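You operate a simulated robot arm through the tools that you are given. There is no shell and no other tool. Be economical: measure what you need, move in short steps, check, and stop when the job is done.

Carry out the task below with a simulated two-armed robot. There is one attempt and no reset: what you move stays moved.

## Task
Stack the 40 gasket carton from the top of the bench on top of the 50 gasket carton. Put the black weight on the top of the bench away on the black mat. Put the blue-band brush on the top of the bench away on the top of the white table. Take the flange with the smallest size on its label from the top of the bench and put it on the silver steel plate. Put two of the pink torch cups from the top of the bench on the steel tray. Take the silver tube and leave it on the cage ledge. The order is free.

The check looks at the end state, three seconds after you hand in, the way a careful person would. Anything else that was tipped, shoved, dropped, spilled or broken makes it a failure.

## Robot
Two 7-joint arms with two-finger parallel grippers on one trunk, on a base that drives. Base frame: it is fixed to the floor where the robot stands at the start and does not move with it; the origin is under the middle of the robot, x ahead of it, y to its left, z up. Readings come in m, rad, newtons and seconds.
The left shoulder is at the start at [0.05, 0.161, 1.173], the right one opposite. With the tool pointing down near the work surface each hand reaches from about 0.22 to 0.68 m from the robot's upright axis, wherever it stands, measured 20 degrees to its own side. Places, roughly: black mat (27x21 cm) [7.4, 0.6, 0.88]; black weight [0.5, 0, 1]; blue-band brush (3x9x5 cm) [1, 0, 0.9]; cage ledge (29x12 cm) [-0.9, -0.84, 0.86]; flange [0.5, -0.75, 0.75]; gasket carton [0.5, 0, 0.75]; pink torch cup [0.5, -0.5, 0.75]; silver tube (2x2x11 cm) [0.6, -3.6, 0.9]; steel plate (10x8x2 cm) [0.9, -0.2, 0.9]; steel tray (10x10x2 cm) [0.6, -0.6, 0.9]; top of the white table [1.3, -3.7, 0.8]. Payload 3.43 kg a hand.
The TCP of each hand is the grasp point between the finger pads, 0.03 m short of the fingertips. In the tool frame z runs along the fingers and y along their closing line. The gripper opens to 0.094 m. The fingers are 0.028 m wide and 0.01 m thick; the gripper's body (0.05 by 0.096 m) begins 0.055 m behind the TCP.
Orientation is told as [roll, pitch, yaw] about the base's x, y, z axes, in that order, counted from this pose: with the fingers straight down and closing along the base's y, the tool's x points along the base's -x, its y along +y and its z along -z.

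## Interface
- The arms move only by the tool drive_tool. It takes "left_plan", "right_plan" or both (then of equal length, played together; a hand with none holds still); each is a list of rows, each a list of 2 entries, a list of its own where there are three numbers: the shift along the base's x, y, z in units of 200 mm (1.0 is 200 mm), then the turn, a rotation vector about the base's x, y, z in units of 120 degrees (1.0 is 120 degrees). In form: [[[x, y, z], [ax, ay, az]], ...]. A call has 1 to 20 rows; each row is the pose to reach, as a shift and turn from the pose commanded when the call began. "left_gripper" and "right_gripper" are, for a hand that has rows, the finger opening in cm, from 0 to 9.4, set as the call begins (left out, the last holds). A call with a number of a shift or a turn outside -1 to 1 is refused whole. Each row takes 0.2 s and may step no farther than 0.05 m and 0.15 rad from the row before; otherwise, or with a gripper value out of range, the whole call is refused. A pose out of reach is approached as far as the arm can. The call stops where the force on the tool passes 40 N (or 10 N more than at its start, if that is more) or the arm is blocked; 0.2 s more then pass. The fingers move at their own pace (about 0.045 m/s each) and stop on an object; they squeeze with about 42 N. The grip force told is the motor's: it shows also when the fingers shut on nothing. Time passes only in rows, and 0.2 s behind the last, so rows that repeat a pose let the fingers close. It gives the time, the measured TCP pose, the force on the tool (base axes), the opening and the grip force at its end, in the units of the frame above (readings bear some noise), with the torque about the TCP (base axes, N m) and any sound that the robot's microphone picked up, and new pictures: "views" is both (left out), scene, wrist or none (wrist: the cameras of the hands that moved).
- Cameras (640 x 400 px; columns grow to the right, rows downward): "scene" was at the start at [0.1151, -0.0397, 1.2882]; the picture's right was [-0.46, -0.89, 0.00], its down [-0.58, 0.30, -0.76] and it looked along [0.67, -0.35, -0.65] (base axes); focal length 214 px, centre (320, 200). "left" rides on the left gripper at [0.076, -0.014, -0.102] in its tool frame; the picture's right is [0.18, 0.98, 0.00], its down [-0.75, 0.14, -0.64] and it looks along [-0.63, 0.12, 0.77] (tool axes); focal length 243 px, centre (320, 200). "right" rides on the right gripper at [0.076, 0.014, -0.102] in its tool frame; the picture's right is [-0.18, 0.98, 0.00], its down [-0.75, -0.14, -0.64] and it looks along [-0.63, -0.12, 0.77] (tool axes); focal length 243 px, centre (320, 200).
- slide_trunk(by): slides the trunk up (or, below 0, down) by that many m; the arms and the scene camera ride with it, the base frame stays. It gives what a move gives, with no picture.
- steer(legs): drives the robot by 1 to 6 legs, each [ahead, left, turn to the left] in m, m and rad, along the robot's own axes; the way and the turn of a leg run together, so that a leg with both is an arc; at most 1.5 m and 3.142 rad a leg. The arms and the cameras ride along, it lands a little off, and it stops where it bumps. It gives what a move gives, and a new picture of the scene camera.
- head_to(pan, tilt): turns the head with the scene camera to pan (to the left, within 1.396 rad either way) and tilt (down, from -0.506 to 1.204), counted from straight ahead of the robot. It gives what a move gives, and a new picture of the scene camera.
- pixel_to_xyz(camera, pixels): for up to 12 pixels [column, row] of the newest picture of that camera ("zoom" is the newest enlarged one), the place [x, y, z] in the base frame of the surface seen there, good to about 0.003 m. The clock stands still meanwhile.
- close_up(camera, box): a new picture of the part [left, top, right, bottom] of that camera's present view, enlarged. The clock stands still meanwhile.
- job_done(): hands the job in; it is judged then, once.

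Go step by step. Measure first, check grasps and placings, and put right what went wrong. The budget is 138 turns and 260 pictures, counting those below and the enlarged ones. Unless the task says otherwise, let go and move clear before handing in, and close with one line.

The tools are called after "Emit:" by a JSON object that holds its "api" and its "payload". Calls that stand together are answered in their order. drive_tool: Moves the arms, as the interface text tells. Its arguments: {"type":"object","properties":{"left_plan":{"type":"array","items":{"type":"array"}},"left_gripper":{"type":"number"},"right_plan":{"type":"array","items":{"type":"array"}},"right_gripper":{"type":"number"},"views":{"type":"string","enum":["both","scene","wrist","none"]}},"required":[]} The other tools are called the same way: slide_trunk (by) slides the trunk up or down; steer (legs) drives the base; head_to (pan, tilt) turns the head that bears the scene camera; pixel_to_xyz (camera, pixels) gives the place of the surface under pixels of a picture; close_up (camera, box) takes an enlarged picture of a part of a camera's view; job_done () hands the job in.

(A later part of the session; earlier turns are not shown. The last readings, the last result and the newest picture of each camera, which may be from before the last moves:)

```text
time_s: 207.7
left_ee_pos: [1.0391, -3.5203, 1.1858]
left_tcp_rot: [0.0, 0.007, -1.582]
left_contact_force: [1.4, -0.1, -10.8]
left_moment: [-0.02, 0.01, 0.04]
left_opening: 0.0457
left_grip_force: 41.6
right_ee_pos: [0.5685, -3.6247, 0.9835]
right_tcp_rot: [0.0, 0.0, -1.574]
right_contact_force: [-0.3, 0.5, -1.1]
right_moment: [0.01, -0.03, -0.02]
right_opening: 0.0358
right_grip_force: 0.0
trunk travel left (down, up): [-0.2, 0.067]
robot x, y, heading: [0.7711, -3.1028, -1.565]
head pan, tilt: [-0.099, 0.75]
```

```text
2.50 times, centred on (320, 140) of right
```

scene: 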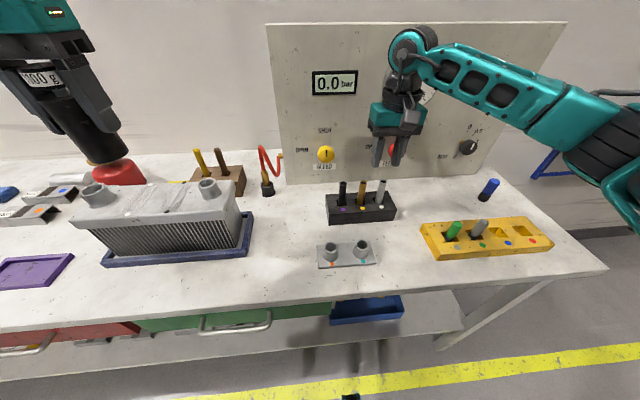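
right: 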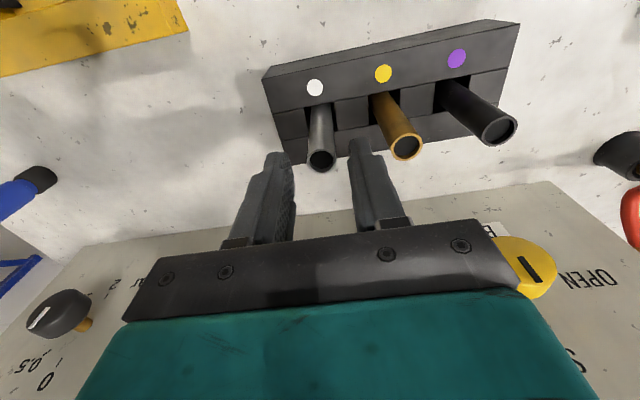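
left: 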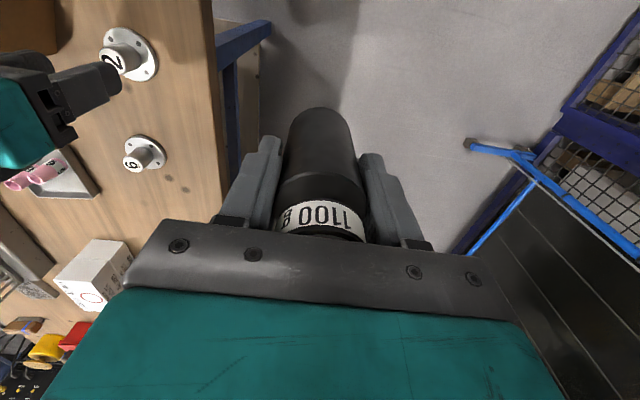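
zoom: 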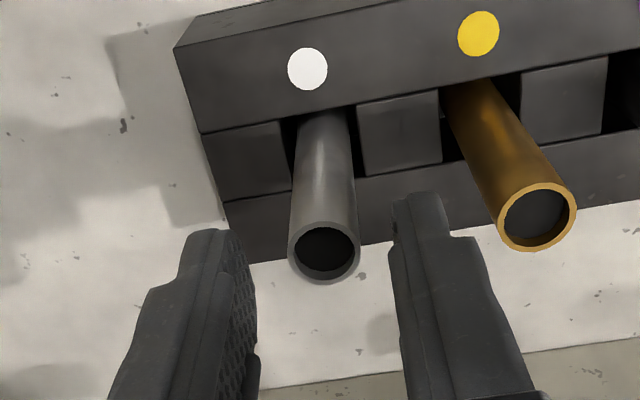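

The tube is centred between the fingers at (322,158). I'll descend to z 0.93 and close, without lifting yet.

Emit:
{"api": "drive_tool", "payload": {"right_plan": [[[0, 0, -0.1], [0, 0, 0]], [[0, 0, -0.2], [0, 0, 0]], [[0, 0, -0.26], [0, 0, 0]], [[0, 0, -0.26], [0, 0, 0]]], "views": "none"}}

Emit:
{"api": "drive_tool", "payload": {"right_plan": [[[0, 0, 0], [0, 0, 0]], [[0, 0, 0], [0, 0, 0]], [[0, 0, 0], [0, 0, 0]], [[0, 0, 0], [0, 0, 0]], [[0, 0, 0], [0, 0, 0]], [[0, 0, 0], [0, 0, 0]]], "right_gripper": 0.5, "views": "both"}}

```text
time_s: 208.7
left_ee_pos: [1.0398, -3.5192, 1.1872]
left_tcp_rot: [0.0, 0.007, -1.582]
left_contact_force: [0.0, -0.3, -10.9]
left_moment: [0.0, -0.02, 0.0]
left_opening: 0.0452
left_grip_force: 42.1
right_ee_pos: [0.5688, -3.6237, 0.931]
right_tcp_rot: [0.0, 0.002, -1.575]
right_contact_force: [0.0, -0.6, 0.2]
right_moment: [0.03, -0.02, 0.0]
right_opening: 0.0362
right_grip_force: 0.1
trunk travel left (down, up): [-0.2, 0.067]
robot x, y, heading: [0.7698, -3.099, -1.565]
head pan, tilt: [-0.099, 0.75]
```

```text
time_s: 210.1
left_ee_pos: [1.039, -3.519, 1.1859]
left_tcp_rot: [0.0, 0.006, -1.581]
left_contact_force: [0.4, -0.3, -10.7]
left_moment: [0.02, 0.0, -0.01]
left_opening: 0.0455
left_grip_force: 42.1
right_ee_pos: [0.5698, -3.6243, 0.9309]
right_tcp_rot: [-0.001, -0.002, -1.577]
right_contact_force: [-0.2, 0.1, 0.6]
right_moment: [0.03, 0.02, -0.01]
right_opening: 0.0166
right_grip_force: 42.4
trunk travel left (down, up): [-0.2, 0.067]
robot x, y, heading: [0.7692, -3.0983, -1.564]
head pan, tilt: [-0.099, 0.75]
```

scene: 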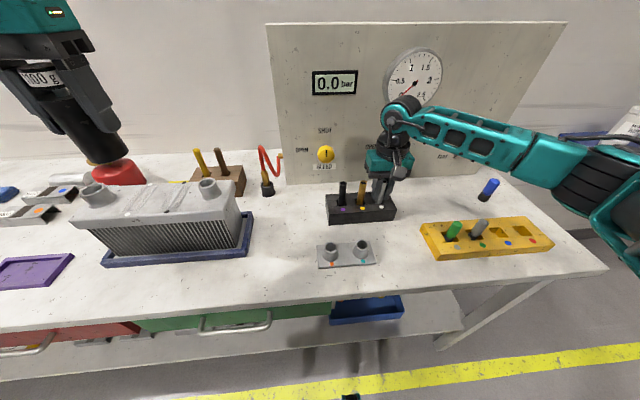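
right: 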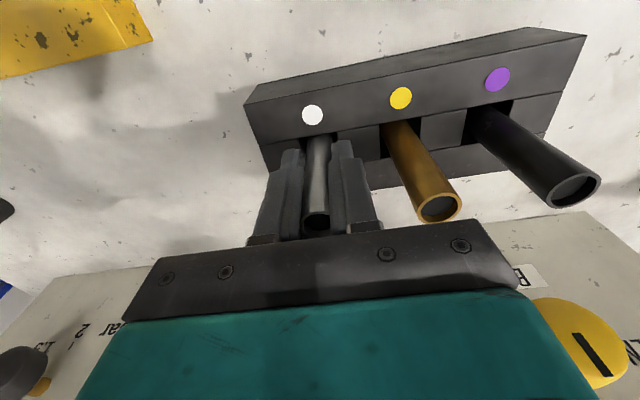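

Gripped at 0.0166. I'll pull the tube straight up out of its hole, then back away from the panel.

Emit:
{"api": "drive_tool", "payload": {"right_plan": [[[0, 0, 0.05], [0, 0, 0]], [[0, 0, 0.12], [0, 0, 0]], [[0, 0, 0.22], [0, 0, 0]], [[0, 0, 0.34], [0, 0, 0]], [[0, 0, 0.48], [0, 0, 0]], [[0, 0, 0.64], [0, 0, 0]], [[0, 0, 0.8], [0, 0, 0]], [[0, 0.15, 0.95], [0, 0, 0]], [[0, 0.35, 0.95], [0, 0, 0]], [[0, 0.55, 0.95], [0, 0, 0]]], "views": "both"}}

```text
time_s: 212.2
left_ee_pos: [1.0391, -3.519, 1.1862]
left_tcp_rot: [0.001, 0.005, -1.581]
left_contact_force: [-0.2, 0.1, -11.1]
left_moment: [0.0, -0.03, 0.0]
left_opening: 0.0456
left_grip_force: 41.9
right_ee_pos: [0.5698, -3.5148, 1.1179]
right_tcp_rot: [0.0, -0.001, -1.577]
right_contact_force: [0.7, 0.3, -0.5]
right_moment: [-0.01, -0.04, 0.02]
right_opening: 0.0165
right_grip_force: 41.8
trunk travel left (down, up): [-0.2, 0.067]
robot x, y, heading: [0.772, -3.1012, -1.567]
head pan, tilt: [-0.099, 0.75]
```

scene: 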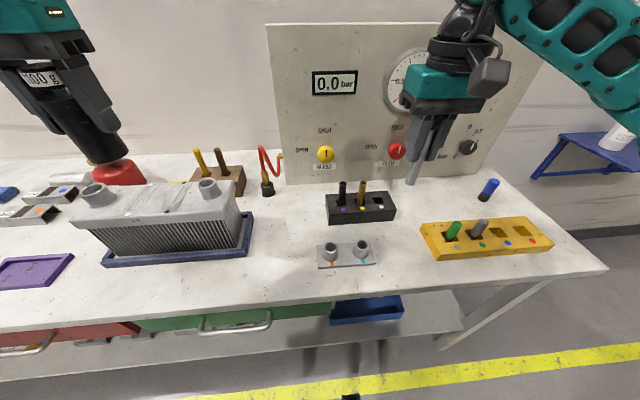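
right: 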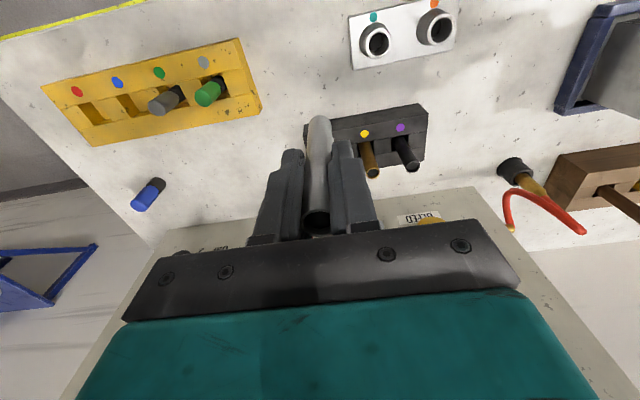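

The tube is out cleanly. I'll back off from the table, turn to face −x, and look at the cage area.

Emit:
{"api": "steer", "payload": {"legs": [[-1.0, 0, 0], [0, 0, -1.575]]}}

Emit:
{"api": "head_to", "payload": {"pan": -0.45, "tilt": 0.4}}

```text
time_s: 221.3
left_ee_pos: [0.3468, -2.3504, 1.1847]
left_tcp_rot: [0.0, 0.007, 3.076]
left_contact_force: [-0.3, 1.4, -10.1]
left_moment: [0.0, 0.0, 0.0]
left_opening: 0.0456
left_grip_force: 41.9
right_ee_pos: [0.3767, -1.884, 1.1188]
right_tcp_rot: [0.001, -0.001, 3.083]
right_contact_force: [-0.4, -1.1, -1.3]
right_moment: [0.0, 0.05, -0.04]
right_opening: 0.0167
right_grip_force: 42.2
trunk travel left (down, up): [-0.2, 0.067]
robot x, y, heading: [0.7813, -2.1044, 3.097]
head pan, tilt: [-0.099, 0.75]
```

scene: 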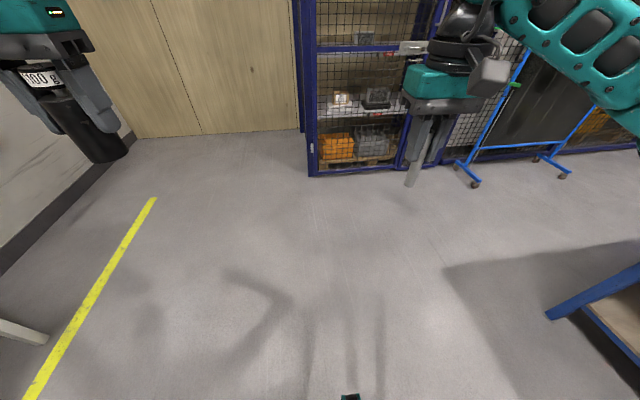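

```text
time_s: 222.1
left_ee_pos: [0.346, -2.3513, 1.1863]
left_tcp_rot: [0.0, 0.006, 3.077]
left_contact_force: [-0.3, -0.2, -11.0]
left_moment: [-0.05, 0.0, 0.04]
left_opening: 0.0454
left_grip_force: 41.1
right_ee_pos: [0.3765, -1.8842, 1.1168]
right_tcp_rot: [0.0, 0.001, 3.083]
right_contact_force: [0.0, 0.6, -0.5]
right_moment: [-0.02, -0.01, -0.02]
right_opening: 0.0166
right_grip_force: 41.8
trunk travel left (down, up): [-0.2, 0.067]
robot x, y, heading: [0.7791, -2.1074, 3.091]
head pan, tilt: [-0.45, 0.4]
```

scene: 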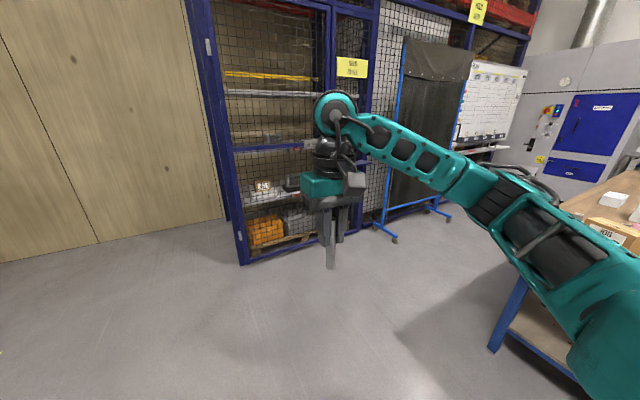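

Emit:
{"api": "pixel_to_xyz", "payload": {"camera": "scene", "pixels": [[245, 262], [300, 245], [393, 240], [447, 218], [375, 228], [400, 60], [303, 145], [490, 350], [290, 180], [480, 150]]}}

Emit:
{"api": "close_up", "payload": {"camera": "scene", "box": [210, 80, 410, 260]}}

```text
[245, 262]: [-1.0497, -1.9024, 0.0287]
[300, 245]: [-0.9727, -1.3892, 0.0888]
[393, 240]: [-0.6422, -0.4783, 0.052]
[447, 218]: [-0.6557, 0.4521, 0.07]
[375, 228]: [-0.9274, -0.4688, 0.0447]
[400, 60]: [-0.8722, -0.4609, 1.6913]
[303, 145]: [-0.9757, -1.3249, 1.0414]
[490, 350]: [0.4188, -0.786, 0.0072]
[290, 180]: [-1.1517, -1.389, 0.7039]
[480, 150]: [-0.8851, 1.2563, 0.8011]
```

```text
2.22 times, centred on (310, 170) of scene
```

zoom: 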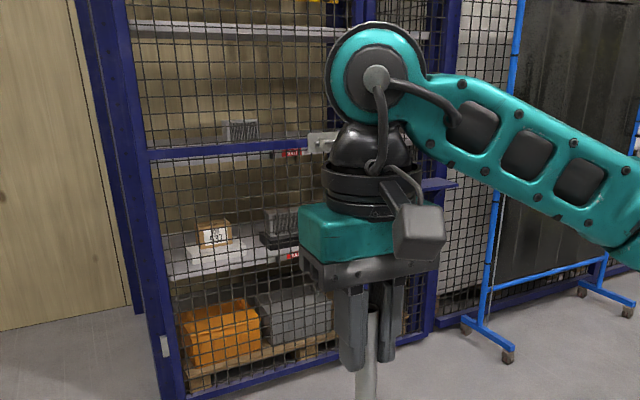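

The cage front is at x≈−0.97, with a screen foot at y≈−0.48. I'll drive to about (−0.30,−1.05) facing −x, leaving margin, then look at the ledge.

Emit:
{"api": "steer", "payload": {"legs": [[0, 0, 0.05], [1.08, 0, 0], [0, -1.06, 0]]}}

Emit:
{"api": "head_to", "payload": {"pan": 0, "tilt": 0.7}}

```text
time_s: 237.3
left_ee_pos: [-0.7039, -1.298, 1.1852]
left_tcp_rot: [0.003, 0.006, 3.14]
left_contact_force: [-0.3, -0.4, -10.1]
left_moment: [0.0, 0.0, 0.0]
left_opening: 0.0457
left_grip_force: 41.8
right_ee_pos: [-0.7039, -0.8308, 1.1176]
right_tcp_rot: [0.001, -0.001, -3.136]
right_contact_force: [-0.3, 0.3, -0.2]
right_moment: [0.01, 0.01, 0.0]
right_opening: 0.0166
right_grip_force: 42.3
trunk travel left (down, up): [-0.2, 0.067]
robot x, y, heading: [-0.2886, -1.0239, -3.127]
head pan, tilt: [-0.45, 0.4]
```

scene: 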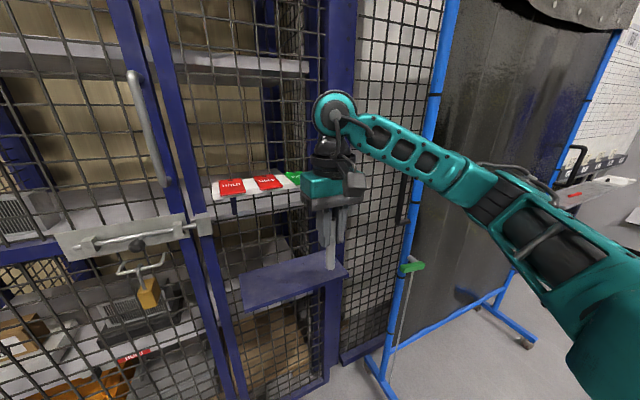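

```text
time_s: 238.2
left_ee_pos: [-0.7031, -1.2998, 1.185]
left_tcp_rot: [0.001, 0.006, 3.142]
left_contact_force: [0.1, -0.4, -10.7]
left_moment: [0.0, -0.01, -0.01]
left_opening: 0.0454
left_grip_force: 42.3
right_ee_pos: [-0.7042, -0.8304, 1.1182]
right_tcp_rot: [0.0, 0.002, -3.137]
right_contact_force: [0.2, 0.3, -0.6]
right_moment: [-0.04, 0.01, -0.01]
right_opening: 0.0167
right_grip_force: 41.9
trunk travel left (down, up): [-0.2, 0.067]
robot x, y, heading: [-0.2899, -1.0302, -3.126]
head pan, tilt: [0.0, 0.7]
```

scene: 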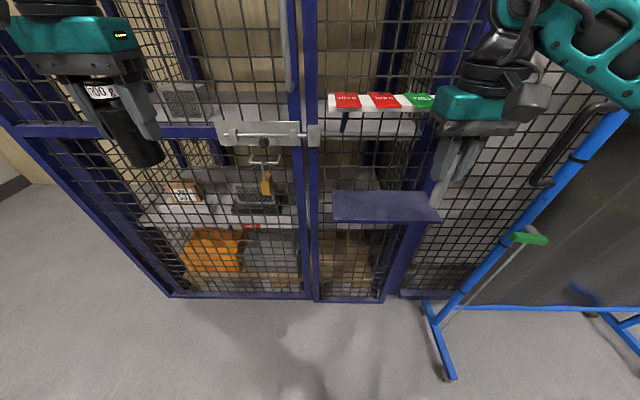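

The blue ledge is visible at (385,205) and empty. I'll measure its corners.

Emit:
{"api": "pixel_to_xyz", "payload": {"camera": "scene", "pixels": [[336, 195], [336, 217], [425, 194], [436, 218], [385, 205], [370, 200], [410, 212], [262, 133], [400, 220], [370, 190], [390, 100]]}}

Emit:
{"api": "close_up", "payload": {"camera": "scene", "box": [300, 90, 500, 260]}}

```text
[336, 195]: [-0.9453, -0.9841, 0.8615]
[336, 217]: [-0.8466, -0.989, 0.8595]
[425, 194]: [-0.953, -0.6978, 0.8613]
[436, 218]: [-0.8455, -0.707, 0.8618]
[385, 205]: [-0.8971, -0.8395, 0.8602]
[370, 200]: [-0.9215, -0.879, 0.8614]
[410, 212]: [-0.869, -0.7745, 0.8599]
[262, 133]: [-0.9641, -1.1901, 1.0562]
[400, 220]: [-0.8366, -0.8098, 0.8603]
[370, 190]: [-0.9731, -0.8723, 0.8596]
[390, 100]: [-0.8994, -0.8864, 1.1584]
```

```text
2.35 times, centred on (400, 175) of scene
```

zoom: 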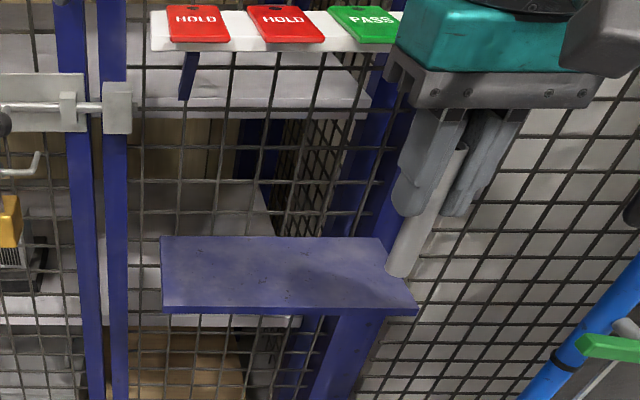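

The ledge is empty at z≈0.861 (x −0.965…−0.84, y −0.985…−0.70). A tag shelf at z≈1.158 hangs above it, so I need its depth and extent before reaching in.

Emit:
{"api": "pixel_to_xyz", "payload": {"camera": "zoom", "pixels": [[155, 45], [155, 14], [250, 48], [340, 50], [390, 50], [170, 12], [345, 10], [188, 75], [300, 270], [385, 275], [410, 265], [270, 243]]}}

Emit:
{"api": "head_to", "payload": {"pan": -0.3, "tilt": 0.35}}

```text
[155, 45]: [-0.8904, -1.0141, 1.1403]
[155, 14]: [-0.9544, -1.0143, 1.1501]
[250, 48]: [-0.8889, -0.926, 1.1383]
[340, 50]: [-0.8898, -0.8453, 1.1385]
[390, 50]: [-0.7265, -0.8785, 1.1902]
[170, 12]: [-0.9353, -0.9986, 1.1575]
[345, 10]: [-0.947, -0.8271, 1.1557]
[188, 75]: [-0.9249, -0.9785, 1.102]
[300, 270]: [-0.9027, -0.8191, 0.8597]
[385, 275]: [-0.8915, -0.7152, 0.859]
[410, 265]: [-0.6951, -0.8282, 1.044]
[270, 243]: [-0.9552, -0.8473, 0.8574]
```

```text
time_s: 239.1
left_ee_pos: [-0.7038, -1.2987, 1.186]
left_tcp_rot: [0.002, 0.009, 3.14]
left_contact_force: [1.2, 0.6, -11.8]
left_moment: [-0.02, 0.03, 0.01]
left_opening: 0.0452
left_grip_force: 42.0
right_ee_pos: [-0.7046, -0.829, 1.1173]
right_tcp_rot: [-0.001, 0.0, -3.136]
right_contact_force: [-0.1, 0.6, -0.4]
right_moment: [-0.02, -0.02, -0.02]
right_opening: 0.017
right_grip_force: 42.5
trunk travel left (down, up): [-0.2, 0.067]
robot x, y, heading: [-0.2848, -1.0275, -3.124]
head pan, tilt: [-0.3, 0.351]
```

scene: 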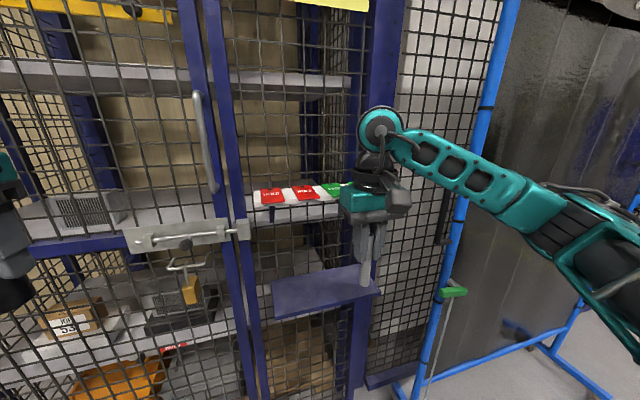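

The shelf (x down to −0.889, z 1.14) overhangs the ledge, so I'll go in with the hand nearly horizontal and lay the tube along x. First I'll pitch the right hand about 82° forward in the open.

Emit:
{"api": "drive_tool", "payload": {"right_plan": [[[0, 0, 0], [0, 0.068, 0]], [[0, 0, 0], [0, 0.136, 0]], [[0, 0, -0.05], [0, 0.204, 0]], [[0, 0, -0.1], [0, 0.272, 0]], [[0, 0, -0.15], [0, 0.34, 0]], [[0, 0, -0.2], [0, 0.408, 0]], [[0, 0, -0.25], [0, 0.476, 0]], [[0, 0, -0.3], [0, 0.544, 0]], [[0, 0, -0.35], [0, 0.612, 0]], [[0, 0, -0.4], [0, 0.68, 0]], [[0, 0, -0.4], [0, 0.68, 0]]], "views": "both"}}

```text
time_s: 241.5
left_ee_pos: [-0.7034, -1.2983, 1.1859]
left_tcp_rot: [0.002, 0.006, 3.143]
left_contact_force: [-0.2, -0.4, -10.7]
left_moment: [-0.01, -0.02, 0.03]
left_opening: 0.0453
left_grip_force: 42.3
right_ee_pos: [-0.7293, -0.8429, 1.0575]
right_tcp_rot: [-0.005, -1.114, -3.119]
right_contact_force: [0.4, -0.7, 0.5]
right_moment: [0.05, 0.0, -0.03]
right_opening: 0.0166
right_grip_force: 41.7
right hand out of reach, approached as far as the arm can: row 7, 8, 9, 10, 11
trunk travel left (down, up): [-0.2, 0.067]
robot x, y, heading: [-0.2841, -1.0249, -3.127]
head pan, tilt: [-0.3, 0.351]
```

scene: 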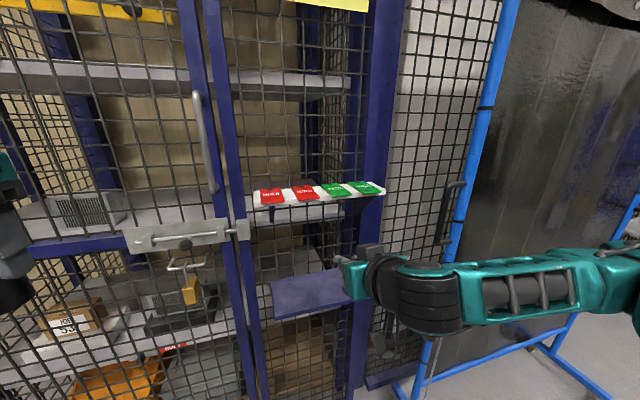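
right: 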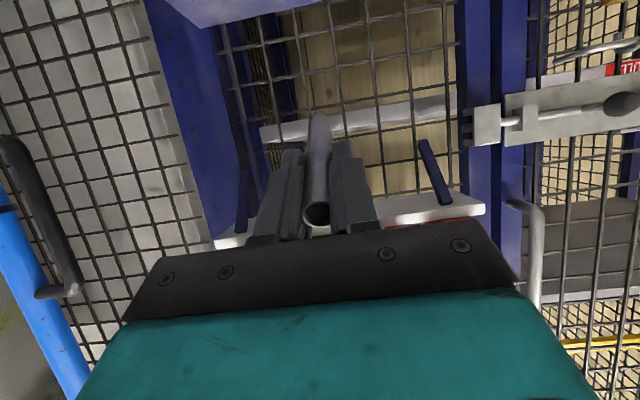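

The pitch reached 64° before a wrist limit, and the tag shelf actually spans the whole ledge. I'll raise the hand, then lower the trunk so the forearm can angle for more pitch.

Emit:
{"api": "drive_tool", "payload": {"right_plan": [[[0.05, 0, 0.15], [0, 0, 0]], [[0.1, 0, 0.3], [0, 0, 0]], [[0.15, 0, 0.45], [0, 0, 0]], [[0.15, 0, 0.55], [0, 0, 0]]], "views": "none"}}

Emit:
{"api": "slide_trunk", "payload": {"by": -0.2}}

Emit:
{"api": "drive_tool", "payload": {"right_plan": [[[0, 0, 0], [0, 0.04, 0]], [[0, 0, 0], [0, 0.08, 0]], [[0, 0, 0], [0, 0.12, 0]], [[0, 0, 0], [0, 0.16, 0]], [[0, 0, 0], [0, 0.16, 0]]], "views": "scene"}}

```text
time_s: 242.5
left_ee_pos: [-0.7039, -1.2993, 1.1859]
left_tcp_rot: [0.0, 0.008, 3.142]
left_contact_force: [-0.3, -1.2, -10.7]
left_moment: [-0.03, -0.02, -0.01]
left_opening: 0.0455
left_grip_force: 42.4
right_ee_pos: [-0.7157, -0.8461, 1.172]
right_tcp_rot: [-0.002, -1.112, -3.117]
right_contact_force: [-0.9, 0.9, -0.5]
right_moment: [-0.01, 0.01, 0.02]
right_opening: 0.0169
right_grip_force: 41.9
right hand out of reach, approached as far as the arm can: row 1, 2, 3, 4
trunk travel left (down, up): [-0.2, 0.067]
robot x, y, heading: [-0.286, -1.0271, -3.126]
head pan, tilt: [-0.3, 0.351]
```

```text
time_s: 244.6
left_ee_pos: [-0.704, -1.2999, 0.9855]
left_tcp_rot: [0.001, 0.007, 3.141]
left_contact_force: [-0.8, 0.0, -10.7]
left_moment: [-0.01, 0.03, 0.0]
left_opening: 0.045
left_grip_force: 42.1
right_ee_pos: [-0.7139, -0.8464, 0.9707]
right_tcp_rot: [-0.005, -1.115, -3.12]
right_contact_force: [0.0, 0.0, 0.0]
right_moment: [-0.03, -0.02, 0.0]
right_opening: 0.0168
right_grip_force: 41.9
trunk travel left (down, up): [0.0, 0.267]
robot x, y, heading: [-0.2886, -1.0257, -3.125]
head pan, tilt: [-0.3, 0.351]
```

```text
time_s: 245.8
left_ee_pos: [-0.7031, -1.299, 0.9845]
left_tcp_rot: [0.001, 0.008, 3.142]
left_contact_force: [-1.0, 0.2, -11.1]
left_moment: [0.01, -0.01, 0.0]
left_opening: 0.0454
left_grip_force: 42.1
right_ee_pos: [-0.7451, -0.8582, 0.9758]
right_tcp_rot: [-0.048, -1.449, -3.072]
right_contact_force: [-0.1, 0.4, -1.1]
right_moment: [0.0, 0.01, 0.01]
right_opening: 0.0167
right_grip_force: 41.8
right hand out of reach, approached as far as the arm can: row 1, 2, 3, 4, 5
trunk travel left (down, up): [0.0, 0.267]
robot x, y, heading: [-0.2875, -1.0278, -3.128]
head pan, tilt: [-0.3, 0.351]
```

scene: 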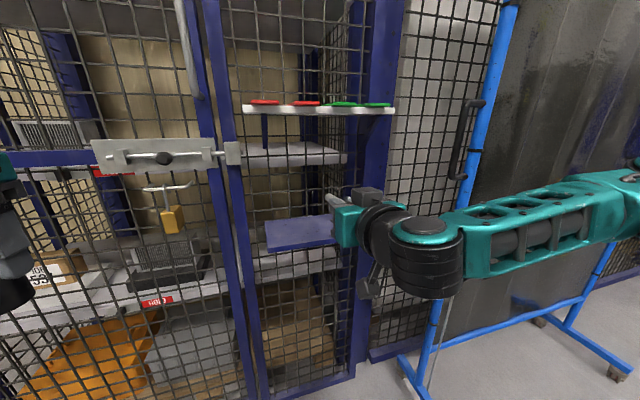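

Pitch is now about 83°, TCP at (−0.745,−0.858,0.976). I'll move forward and down gradually toward the ledge.

Emit:
{"api": "drive_tool", "payload": {"right_plan": [[[-0.08, 0.03, -0.1], [0, 0, 0]], [[-0.16, 0.06, -0.2], [0, 0, 0]], [[-0.24, 0.08, -0.3], [0, 0, 0]], [[-0.24, 0.08, -0.3], [0, 0, 0]]], "views": "both"}}

Emit:
{"api": "close_up", "payload": {"camera": "scene", "box": [230, 160, 420, 300]}}

```text
time_s: 246.8
left_ee_pos: [-0.7034, -1.2986, 0.9853]
left_tcp_rot: [0.001, 0.007, 3.141]
left_contact_force: [0.0, 0.2, -10.4]
left_moment: [0.03, 0.01, 0.01]
left_opening: 0.0457
left_grip_force: 41.6
right_ee_pos: [-0.7915, -0.8759, 0.9457]
right_tcp_rot: [-0.061, -1.444, -3.067]
right_contact_force: [0.3, -0.4, -0.1]
right_moment: [0.01, -0.02, -0.02]
right_opening: 0.0166
right_grip_force: 41.9
right hand out of reach, approached as far as the arm can: row 1, 2, 3, 4
trunk travel left (down, up): [0.0, 0.267]
robot x, y, heading: [-0.2861, -1.0287, -3.128]
head pan, tilt: [-0.3, 0.351]
```

scene: 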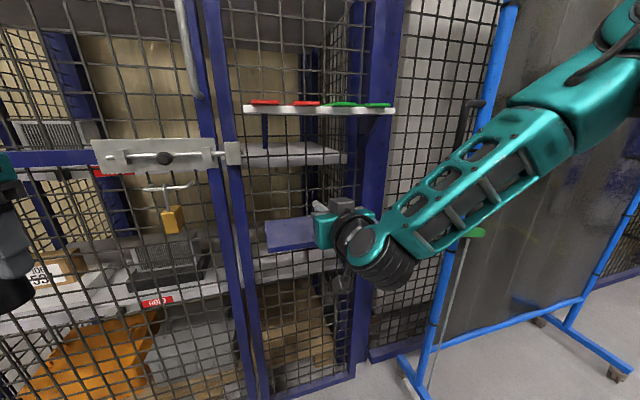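
right: 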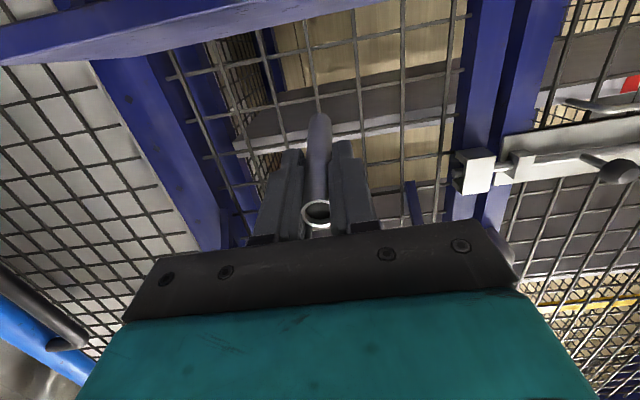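

```text
2.86 times, centred on (325, 230) of scene
```

zoom: 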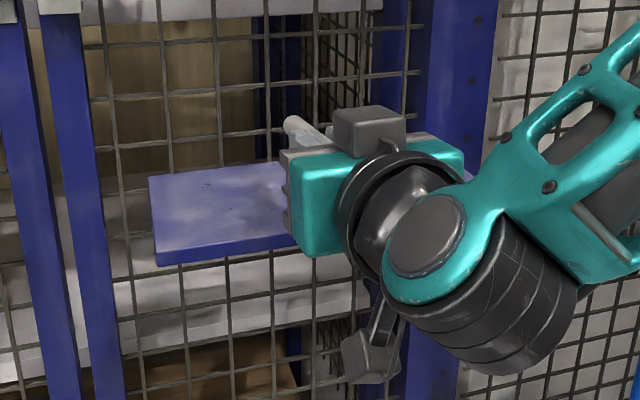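

The arm is too folded this close to the cage. I'll back the base up 0.22 m and then reach forward with a straighter arm.

Emit:
{"api": "steer", "payload": {"legs": [[-0.22, 0, 0]]}}

Emit:
{"api": "drive_tool", "payload": {"right_plan": [[[-0.2, 0.04, 0], [0, 0, 0]], [[-0.4, 0.08, 0], [0, 0, 0]], [[-0.6, 0.12, 0], [0, 0, 0]], [[-0.8, 0.16, 0], [0, 0, 0]], [[-0.95, 0.18, -0.05], [0, 0, 0]], [[-0.95, 0.18, -0.1], [0, 0, 0]], [[-0.95, 0.18, -0.1], [0, 0, 0]]], "views": "both"}}

```text
time_s: 248.5
left_ee_pos: [-0.4815, -1.2941, 0.9864]
left_tcp_rot: [0.003, 0.007, 3.137]
left_contact_force: [0.7, 0.0, -10.7]
left_moment: [0.01, 0.02, -0.01]
left_opening: 0.0454
left_grip_force: 41.7
right_ee_pos: [-0.5674, -0.8706, 0.9461]
right_tcp_rot: [-0.067, -1.443, -3.066]
right_contact_force: [-0.1, 0.8, -0.1]
right_moment: [-0.01, -0.02, 0.0]
right_opening: 0.0166
right_grip_force: 42.0
trunk travel left (down, up): [0.0, 0.267]
robot x, y, heading: [-0.0644, -1.0257, -3.133]
head pan, tilt: [-0.3, 0.351]
```

scene: 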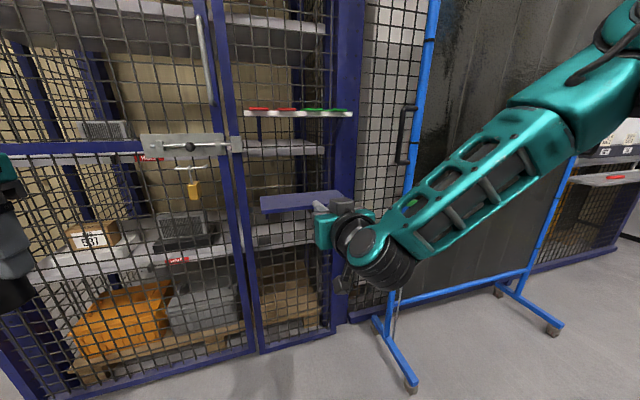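

```text
time_s: 250.1
left_ee_pos: [-0.4804, -1.2948, 0.987]
left_tcp_rot: [0.001, 0.007, 3.136]
left_contact_force: [-0.1, -0.1, -10.5]
left_moment: [0.0, -0.01, 0.03]
left_opening: 0.0455
left_grip_force: 42.0
right_ee_pos: [-0.6986, -0.8516, 0.9619]
right_tcp_rot: [-0.07, -1.419, -3.054]
right_contact_force: [0.0, -0.3, -0.4]
right_moment: [0.0, -0.05, 0.0]
right_opening: 0.0167
right_grip_force: 41.7
right hand out of reach, approached as far as the arm can: row 1, 2, 3, 4, 5, 6, 7
trunk travel left (down, up): [0.0, 0.267]
robot x, y, heading: [-0.0654, -1.0278, -3.131]
head pan, tilt: [-0.3, 0.351]
```

scene: 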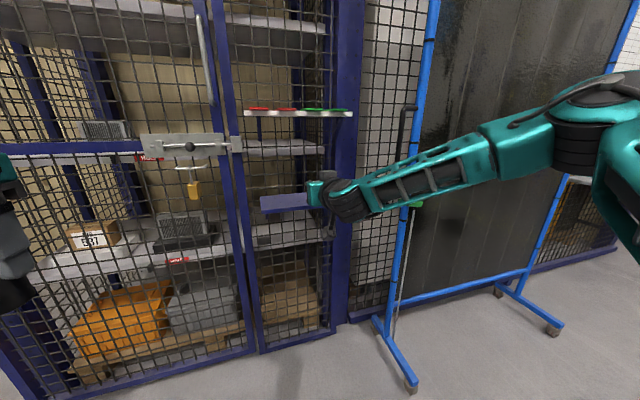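
right: 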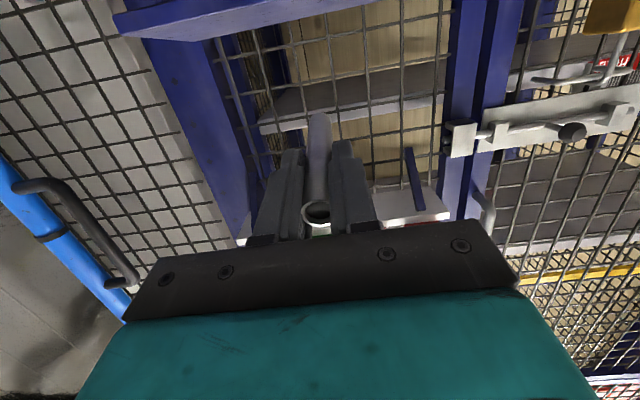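

Full pitch conflicts with the needed height. I'll reduce pitch to about 62°, which keeps the wrist in range, and lay the tube with its front end on the ledge first. I'll set that orientation here, then drive in.

Emit:
{"api": "drive_tool", "payload": {"right_plan": [[[0.05, 0, 0], [0, -0.04, 0]], [[0.1, 0, 0], [0, -0.08, 0]], [[0.15, 0.01, -0.05], [0, -0.12, 0]], [[0.2, 0.02, -0.1], [0, -0.16, 0]], [[0.2, 0.02, -0.15], [0, -0.16, 0]], [[0.2, 0.02, -0.15], [0, -0.16, 0]]], "views": "none"}}

```text
time_s: 251.5
left_ee_pos: [-0.4825, -1.2947, 0.9855]
left_tcp_rot: [0.0, 0.007, 3.137]
left_contact_force: [0.2, 0.2, -11.0]
left_moment: [-0.06, 0.0, 0.02]
left_opening: 0.0453
left_grip_force: 41.5
right_ee_pos: [-0.6579, -0.8491, 0.9357]
right_tcp_rot: [-0.011, -1.108, -3.12]
right_contact_force: [-0.5, 0.0, -1.5]
right_moment: [0.01, 0.01, 0.01]
right_opening: 0.0166
right_grip_force: 41.5
trunk travel left (down, up): [0.0, 0.267]
robot x, y, heading: [-0.0608, -1.0225, -3.131]
head pan, tilt: [-0.3, 0.351]
```

Pitch is 63.5° with no reach warning, TCP at (−0.658,−0.849,0.936), and the tube tip is above ledge height. I'll drive 0.2 m forward so the tube comes over the ledge.

Emit:
{"api": "steer", "payload": {"legs": [[0.2, 0, 0]]}}

Emit:
{"api": "close_up", "payload": {"camera": "scene", "box": [230, 130, 430, 300]}}

```text
time_s: 253.1
left_ee_pos: [-0.6807, -1.2978, 0.9858]
left_tcp_rot: [0.002, 0.007, 3.137]
left_contact_force: [0.3, -0.6, -11.2]
left_moment: [0.0, -0.04, -0.02]
left_opening: 0.0455
left_grip_force: 42.2
right_ee_pos: [-0.8568, -0.8523, 0.9367]
right_tcp_rot: [-0.009, -1.109, -3.117]
right_contact_force: [0.6, -0.1, -0.5]
right_moment: [0.0, -0.01, -0.03]
right_opening: 0.0166
right_grip_force: 42.1
trunk travel left (down, up): [0.0, 0.267]
robot x, y, heading: [-0.262, -1.0238, -3.133]
head pan, tilt: [-0.3, 0.351]
```

scene: 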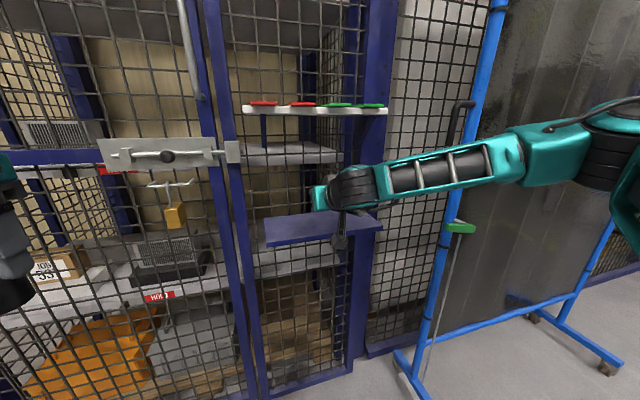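

```text
2.35 times, centred on (330, 215) of scene
```

zoom: 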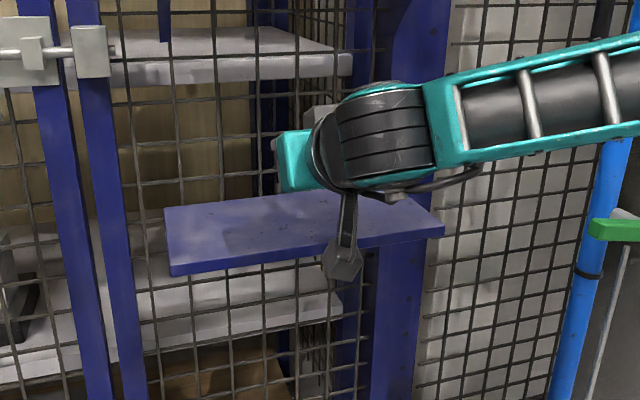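

The tube is over the ledge and well under the shelf. I'll shift a further 2 cm in and lower until the tip touches (TCP ≈0.905).

Emit:
{"api": "drive_tool", "payload": {"right_plan": [[[-0.05, 0.03, -0.02], [0, 0, 0]], [[-0.1, 0.05, -0.06], [0, 0, 0]], [[-0.1, 0.05, -0.1], [0, 0, 0]], [[-0.1, 0.05, -0.13], [0, 0, 0]], [[-0.1, 0.05, -0.15], [0, 0, 0]], [[-0.1, 0.05, -0.16], [0, 0, 0]], [[-0.1, 0.05, -0.16], [0, 0, 0]]], "views": "wrist"}}

```text
time_s: 254.7
left_ee_pos: [-0.6802, -1.2983, 0.9853]
left_tcp_rot: [0.003, 0.009, 3.138]
left_contact_force: [-0.3, 0.4, -11.2]
left_moment: [0.01, -0.02, -0.01]
left_opening: 0.0455
left_grip_force: 41.7
right_ee_pos: [-0.877, -0.8423, 0.9061]
right_tcp_rot: [-0.013, -1.111, -3.117]
right_contact_force: [-0.4, -0.4, 4.8]
right_moment: [-0.06, 0.3, 0.04]
right_opening: 0.0166
right_grip_force: 42.5
trunk travel left (down, up): [0.0, 0.267]
robot x, y, heading: [-0.2614, -1.0257, -3.131]
head pan, tilt: [-0.3, 0.351]
```

right: 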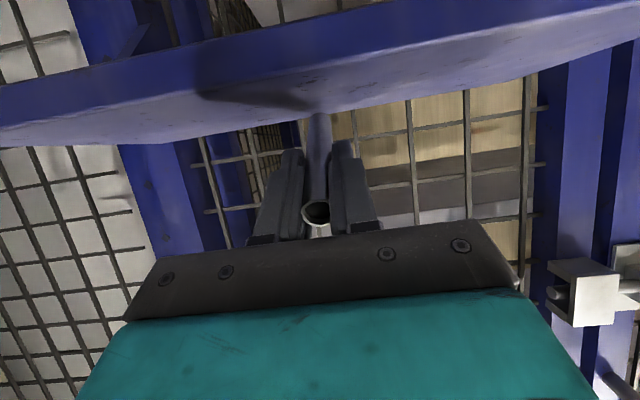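

Tip contact as predicted (4.8 N at TCP 0.906). I'll press down gently to pivot the tube flatter in the grip.

Emit:
{"api": "drive_tool", "payload": {"right_plan": [[[0, 0, -0.015], [0, 0, 0]], [[0, 0, -0.03], [0, 0, 0]], [[0, 0, -0.045], [0, 0, 0]], [[0, 0, -0.06], [0, 0, 0]], [[0, 0, -0.072], [0, 0, 0]], [[0, 0, -0.072], [0, 0, 0]]], "views": "wrist"}}

```text
time_s: 256.1
left_ee_pos: [-0.6784, -1.2985, 0.9865]
left_tcp_rot: [0.001, 0.006, 3.137]
left_contact_force: [-0.3, 1.4, -10.6]
left_moment: [0.0, -0.02, -0.02]
left_opening: 0.0452
left_grip_force: 41.7
right_ee_pos: [-0.8778, -0.8439, 0.8928]
right_tcp_rot: [-0.011, -1.116, -3.115]
right_contact_force: [0.6, -1.8, 15.8]
right_moment: [-0.07, 1.23, 0.08]
right_opening: 0.0168
right_grip_force: 42.4
trunk travel left (down, up): [0.0, 0.267]
robot x, y, heading: [-0.2657, -1.0251, -3.131]
head pan, tilt: [-0.3, 0.351]
```

right: 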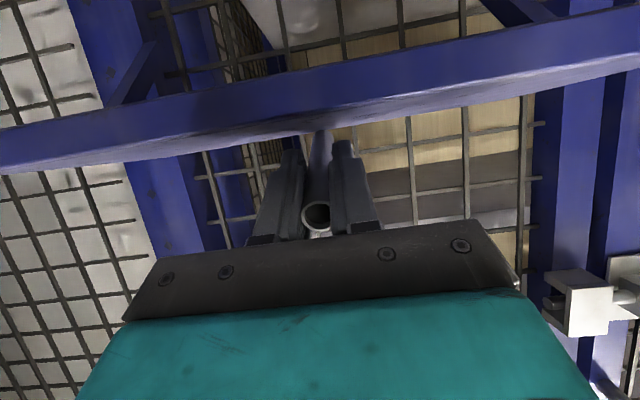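

Pressed at 15.8 N, TCP 0.893. I'll now open to 3 cm and hold still to see how the tube settles.

Emit:
{"api": "drive_tool", "payload": {"right_plan": [[[0, 0, 0], [0, 0, 0]], [[0, 0, 0], [0, 0, 0]], [[0, 0, 0], [0, 0, 0]], [[0, 0, 0], [0, 0, 0]]], "right_gripper": 3.2, "views": "wrist"}}

```text
time_s: 257.1
left_ee_pos: [-0.6809, -1.2971, 0.9853]
left_tcp_rot: [0.002, 0.006, 3.138]
left_contact_force: [0.3, -0.3, -11.4]
left_moment: [0.02, -0.02, 0.0]
left_opening: 0.0454
left_grip_force: 42.1
right_ee_pos: [-0.8766, -0.8418, 0.8884]
right_tcp_rot: [-0.01, -1.107, -3.116]
right_contact_force: [-0.4, 1.0, 0.4]
right_moment: [-0.01, 0.01, 0.02]
right_opening: 0.0319
right_grip_force: 0.0
trunk travel left (down, up): [0.0, 0.267]
robot x, y, heading: [-0.2678, -1.0254, -3.13]
head pan, tilt: [-0.3, 0.351]
```

right: 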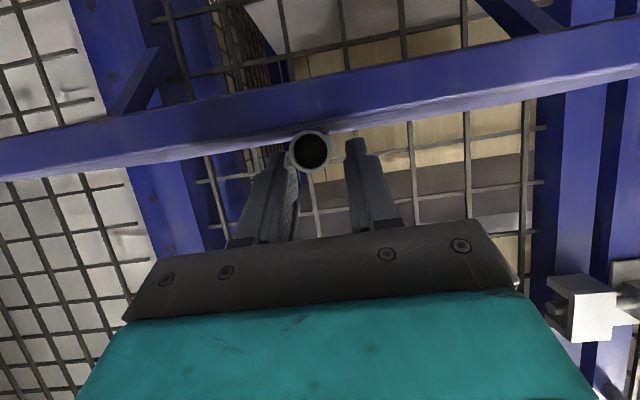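

The tube now lies flat on the ledge, seen end-on at (310,152), close to the left finger. I'll centre the hand +4 mm in y, then withdraw straight back.

Emit:
{"api": "drive_tool", "payload": {"right_plan": [[[0, 0.02, 0.01], [0, 0, 0]], [[0, 0.02, 0.03], [0, 0, 0]], [[0.1, 0.02, 0.06], [0, 0, 0]], [[0.25, 0.02, 0.1], [0, 0, 0]], [[0.45, 0.02, 0.1], [0, 0, 0]], [[0.65, 0.02, 0.1], [0, 0, 0]]], "views": "scene"}}

Emit:
{"api": "close_up", "payload": {"camera": "scene", "box": [230, 170, 430, 290]}}

```text
time_s: 258.5
left_ee_pos: [-0.6804, -1.2981, 0.9853]
left_tcp_rot: [0.001, 0.009, 3.137]
left_contact_force: [-0.9, -0.3, -10.2]
left_moment: [0.0, 0.0, 0.0]
left_opening: 0.0453
left_grip_force: 42.1
right_ee_pos: [-0.7461, -0.8361, 0.91]
right_tcp_rot: [-0.011, -1.111, -3.119]
right_contact_force: [0.0, 0.1, 0.0]
right_moment: [0.02, 0.02, -0.02]
right_opening: 0.0321
right_grip_force: 0.0
trunk travel left (down, up): [0.0, 0.267]
robot x, y, heading: [-0.2633, -1.0233, -3.13]
head pan, tilt: [-0.3, 0.351]
```

scene: 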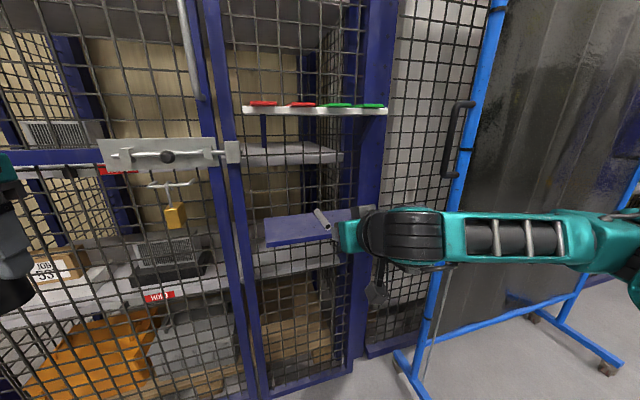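

```text
3.20 times, centred on (330, 230) of scene
```

zoom: 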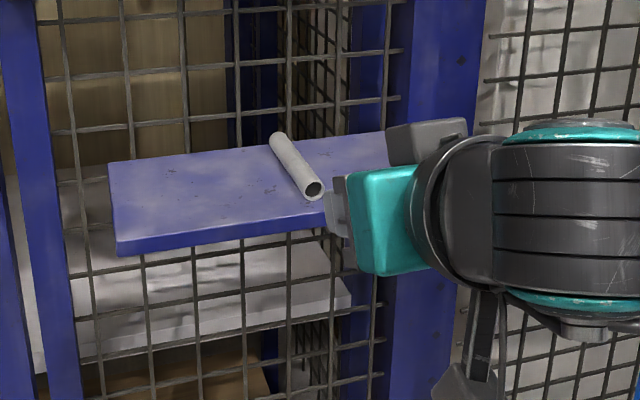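

The tube lies securely on the ledge at (300,165) in the zoom. I'll raise the trunk, back away, strafe clear, turn around, and look toward the mat at (7.4,0.6).

Emit:
{"api": "slide_trunk", "payload": {"by": 0.2}}

Emit:
{"api": "steer", "payload": {"legs": [[-0.1, 0, 0], [0, 1.35, 0], [0, 0, 3.13]]}}

Emit:
{"api": "head_to", "payload": {"pan": 0.1, "tilt": 0.25}}

```text
time_s: 260.7
left_ee_pos: [-0.6811, -1.2976, 1.186]
left_tcp_rot: [0.002, 0.009, 3.137]
left_contact_force: [-0.2, 0.0, -10.8]
left_moment: [-0.01, -0.07, 0.03]
left_opening: 0.0455
left_grip_force: 41.7
right_ee_pos: [-0.7464, -0.8371, 1.1095]
right_tcp_rot: [-0.012, -1.107, -3.117]
right_contact_force: [-0.5, -0.1, 0.0]
right_moment: [-0.02, 0.01, 0.03]
right_opening: 0.0321
right_grip_force: 0.1
trunk travel left (down, up): [-0.2, 0.067]
robot x, y, heading: [-0.2611, -1.0262, -3.13]
head pan, tilt: [-0.3, 0.351]
```

```text
time_s: 280.8
left_ee_pos: [0.2684, -2.1504, 1.1848]
left_tcp_rot: [0.0, 0.006, -0.086]
left_contact_force: [0.7, 0.6, -11.5]
left_moment: [-0.01, -0.04, -0.01]
left_opening: 0.0457
left_grip_force: 42.0
right_ee_pos: [0.2961, -2.6147, 1.1098]
right_tcp_rot: [-0.01, -1.109, -0.057]
right_contact_force: [0.1, -0.6, 0.4]
right_moment: [-0.01, 0.0, 0.0]
right_opening: 0.0322
right_grip_force: 0.1
trunk travel left (down, up): [-0.2, 0.067]
robot x, y, heading: [-0.1702, -2.3872, -0.069]
head pan, tilt: [-0.3, 0.351]
```

scene: 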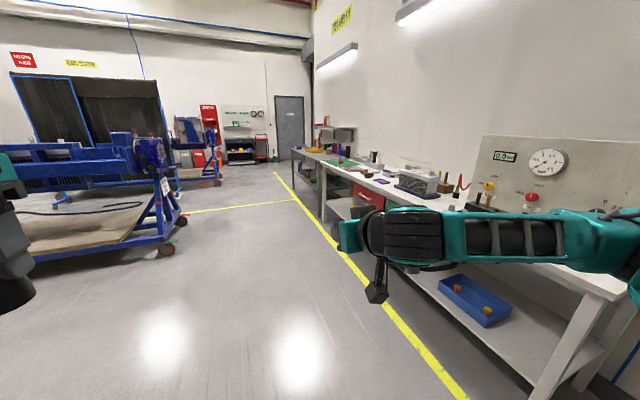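

```text
time_s: 281.7
left_ee_pos: [0.2669, -2.1497, 1.1844]
left_tcp_rot: [0.001, 0.008, -0.086]
left_contact_force: [0.1, 0.0, -10.5]
left_moment: [0.02, 0.01, -0.04]
left_opening: 0.0457
left_grip_force: 42.3
right_ee_pos: [0.2962, -2.6135, 1.1108]
right_tcp_rot: [-0.009, -1.109, -0.056]
right_contact_force: [-0.3, 0.1, 0.3]
right_moment: [-0.02, 0.01, 0.02]
right_opening: 0.032
right_grip_force: 0.1
trunk travel left (down, up): [-0.2, 0.067]
robot x, y, heading: [-0.1715, -2.3897, -0.064]
head pan, tilt: [0.099, 0.25]
```

scene: 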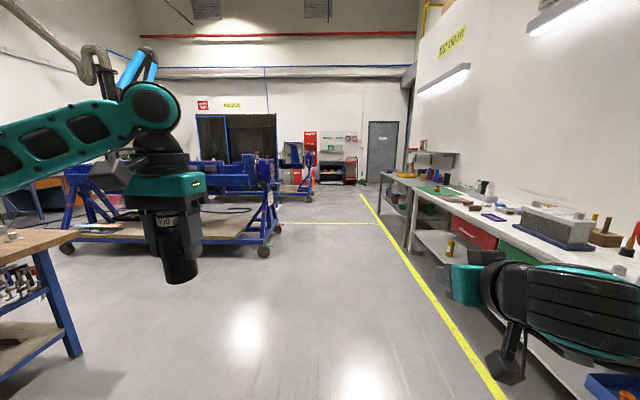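

Emit:
{"api": "pixel_to_xyz", "payload": {"camera": "scene", "pixels": [[263, 252], [278, 228], [307, 200], [335, 180], [350, 175], [297, 165], [385, 175], [320, 300], [240, 160], [333, 165], [313, 196], [390, 165]]}}

Emit:
{"api": "close_up", "payload": {"camera": "scene", "box": [180, 100, 420, 250]}}

```text
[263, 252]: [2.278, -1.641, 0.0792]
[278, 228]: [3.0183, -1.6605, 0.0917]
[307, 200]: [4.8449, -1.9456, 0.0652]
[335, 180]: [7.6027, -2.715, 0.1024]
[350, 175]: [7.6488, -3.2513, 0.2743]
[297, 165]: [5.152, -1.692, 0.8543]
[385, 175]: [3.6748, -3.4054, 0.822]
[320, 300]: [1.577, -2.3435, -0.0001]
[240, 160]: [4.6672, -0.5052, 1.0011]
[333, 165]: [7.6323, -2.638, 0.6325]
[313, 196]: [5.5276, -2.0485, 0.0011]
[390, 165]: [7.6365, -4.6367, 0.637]
```

```text
2.67 times, centred on (300, 175) of scene
```

zoom: 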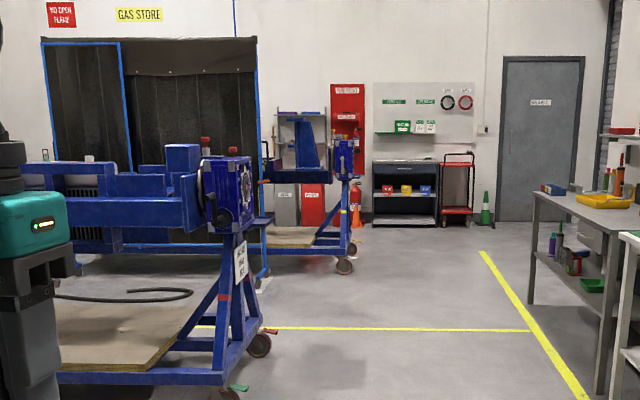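

The mat must lie beyond the blue frames. I'll straighten, shift 0.2 m right, and drive along the aisle to x≈5.8.

Emit:
{"api": "steer", "payload": {"legs": [[0, -0.2, 0.068], [1.5, 0, 0], [1.5, 0, 0], [1.5, 0, 0], [1.4, 0, 0]]}}

Emit:
{"api": "head_to", "payload": {"pan": 1.1, "tilt": 0.3}}

```text
time_s: 312.4
left_ee_pos: [6.2834, -2.6546, 1.1851]
left_tcp_rot: [0.0, 0.009, -0.065]
left_contact_force: [0.0, -0.3, -10.3]
left_moment: [0.02, 0.04, 0.01]
left_opening: 0.0455
left_grip_force: 41.7
right_ee_pos: [6.3198, -3.1206, 1.1097]
right_tcp_rot: [-0.011, -1.109, -0.042]
right_contact_force: [0.0, 0.1, -0.5]
right_moment: [0.04, 0.0, -0.01]
right_opening: 0.0316
right_grip_force: 0.1
trunk travel left (down, up): [-0.2, 0.067]
robot x, y, heading: [5.8516, -2.8992, -0.05]
head pan, tilt: [0.099, 0.25]
```

scene: 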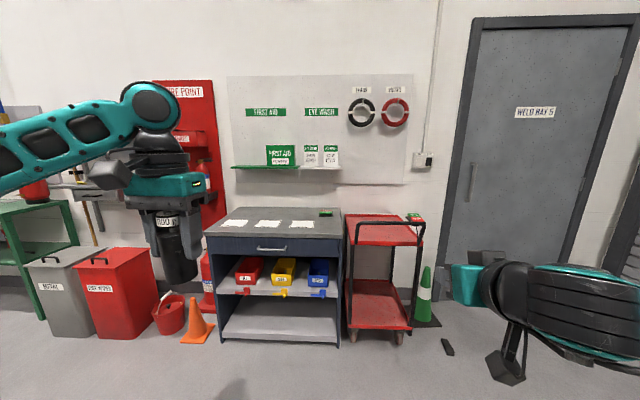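

```text
time_s: 313.6
left_ee_pos: [6.2826, -2.655, 1.1842]
left_tcp_rot: [0.002, 0.009, -0.069]
left_contact_force: [-0.5, 0.7, -12.0]
left_moment: [-0.01, 0.03, 0.01]
left_opening: 0.0453
left_grip_force: 41.4
right_ee_pos: [6.3186, -3.1207, 1.1092]
right_tcp_rot: [-0.011, -1.107, -0.042]
right_contact_force: [-0.7, -0.8, 0.2]
right_moment: [0.02, 0.03, 0.02]
right_opening: 0.0322
right_grip_force: 0.1
trunk travel left (down, up): [-0.2, 0.067]
robot x, y, heading: [5.8482, -2.9006, -0.052]
head pan, tilt: [1.1, 0.3]
```

scene: 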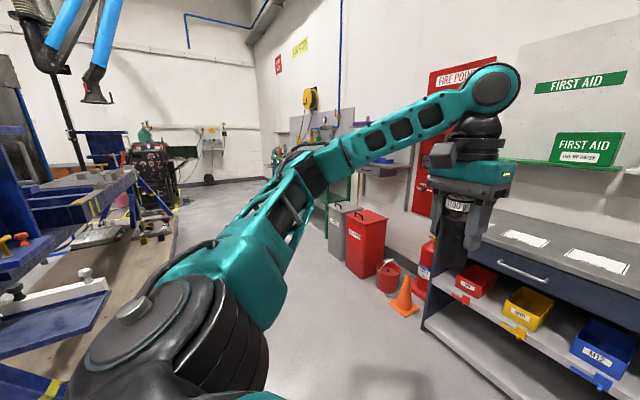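

Emit:
{"api": "pixel_to_xyz", "payload": {"camera": "scene", "pixels": [[405, 310], [388, 285], [348, 262], [330, 235], [110, 270], [60, 345], [150, 235], [135, 205], [300, 150], [330, 180], [215, 200], [270, 165]]}}

```text
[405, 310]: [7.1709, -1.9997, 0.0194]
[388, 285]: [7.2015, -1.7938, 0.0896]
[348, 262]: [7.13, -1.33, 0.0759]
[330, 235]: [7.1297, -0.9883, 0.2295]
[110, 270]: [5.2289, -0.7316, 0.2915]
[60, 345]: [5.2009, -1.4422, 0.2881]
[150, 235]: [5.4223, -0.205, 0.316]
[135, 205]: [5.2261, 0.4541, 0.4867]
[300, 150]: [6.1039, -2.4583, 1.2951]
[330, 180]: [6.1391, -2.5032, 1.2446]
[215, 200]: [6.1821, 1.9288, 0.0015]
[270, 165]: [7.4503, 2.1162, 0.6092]
```

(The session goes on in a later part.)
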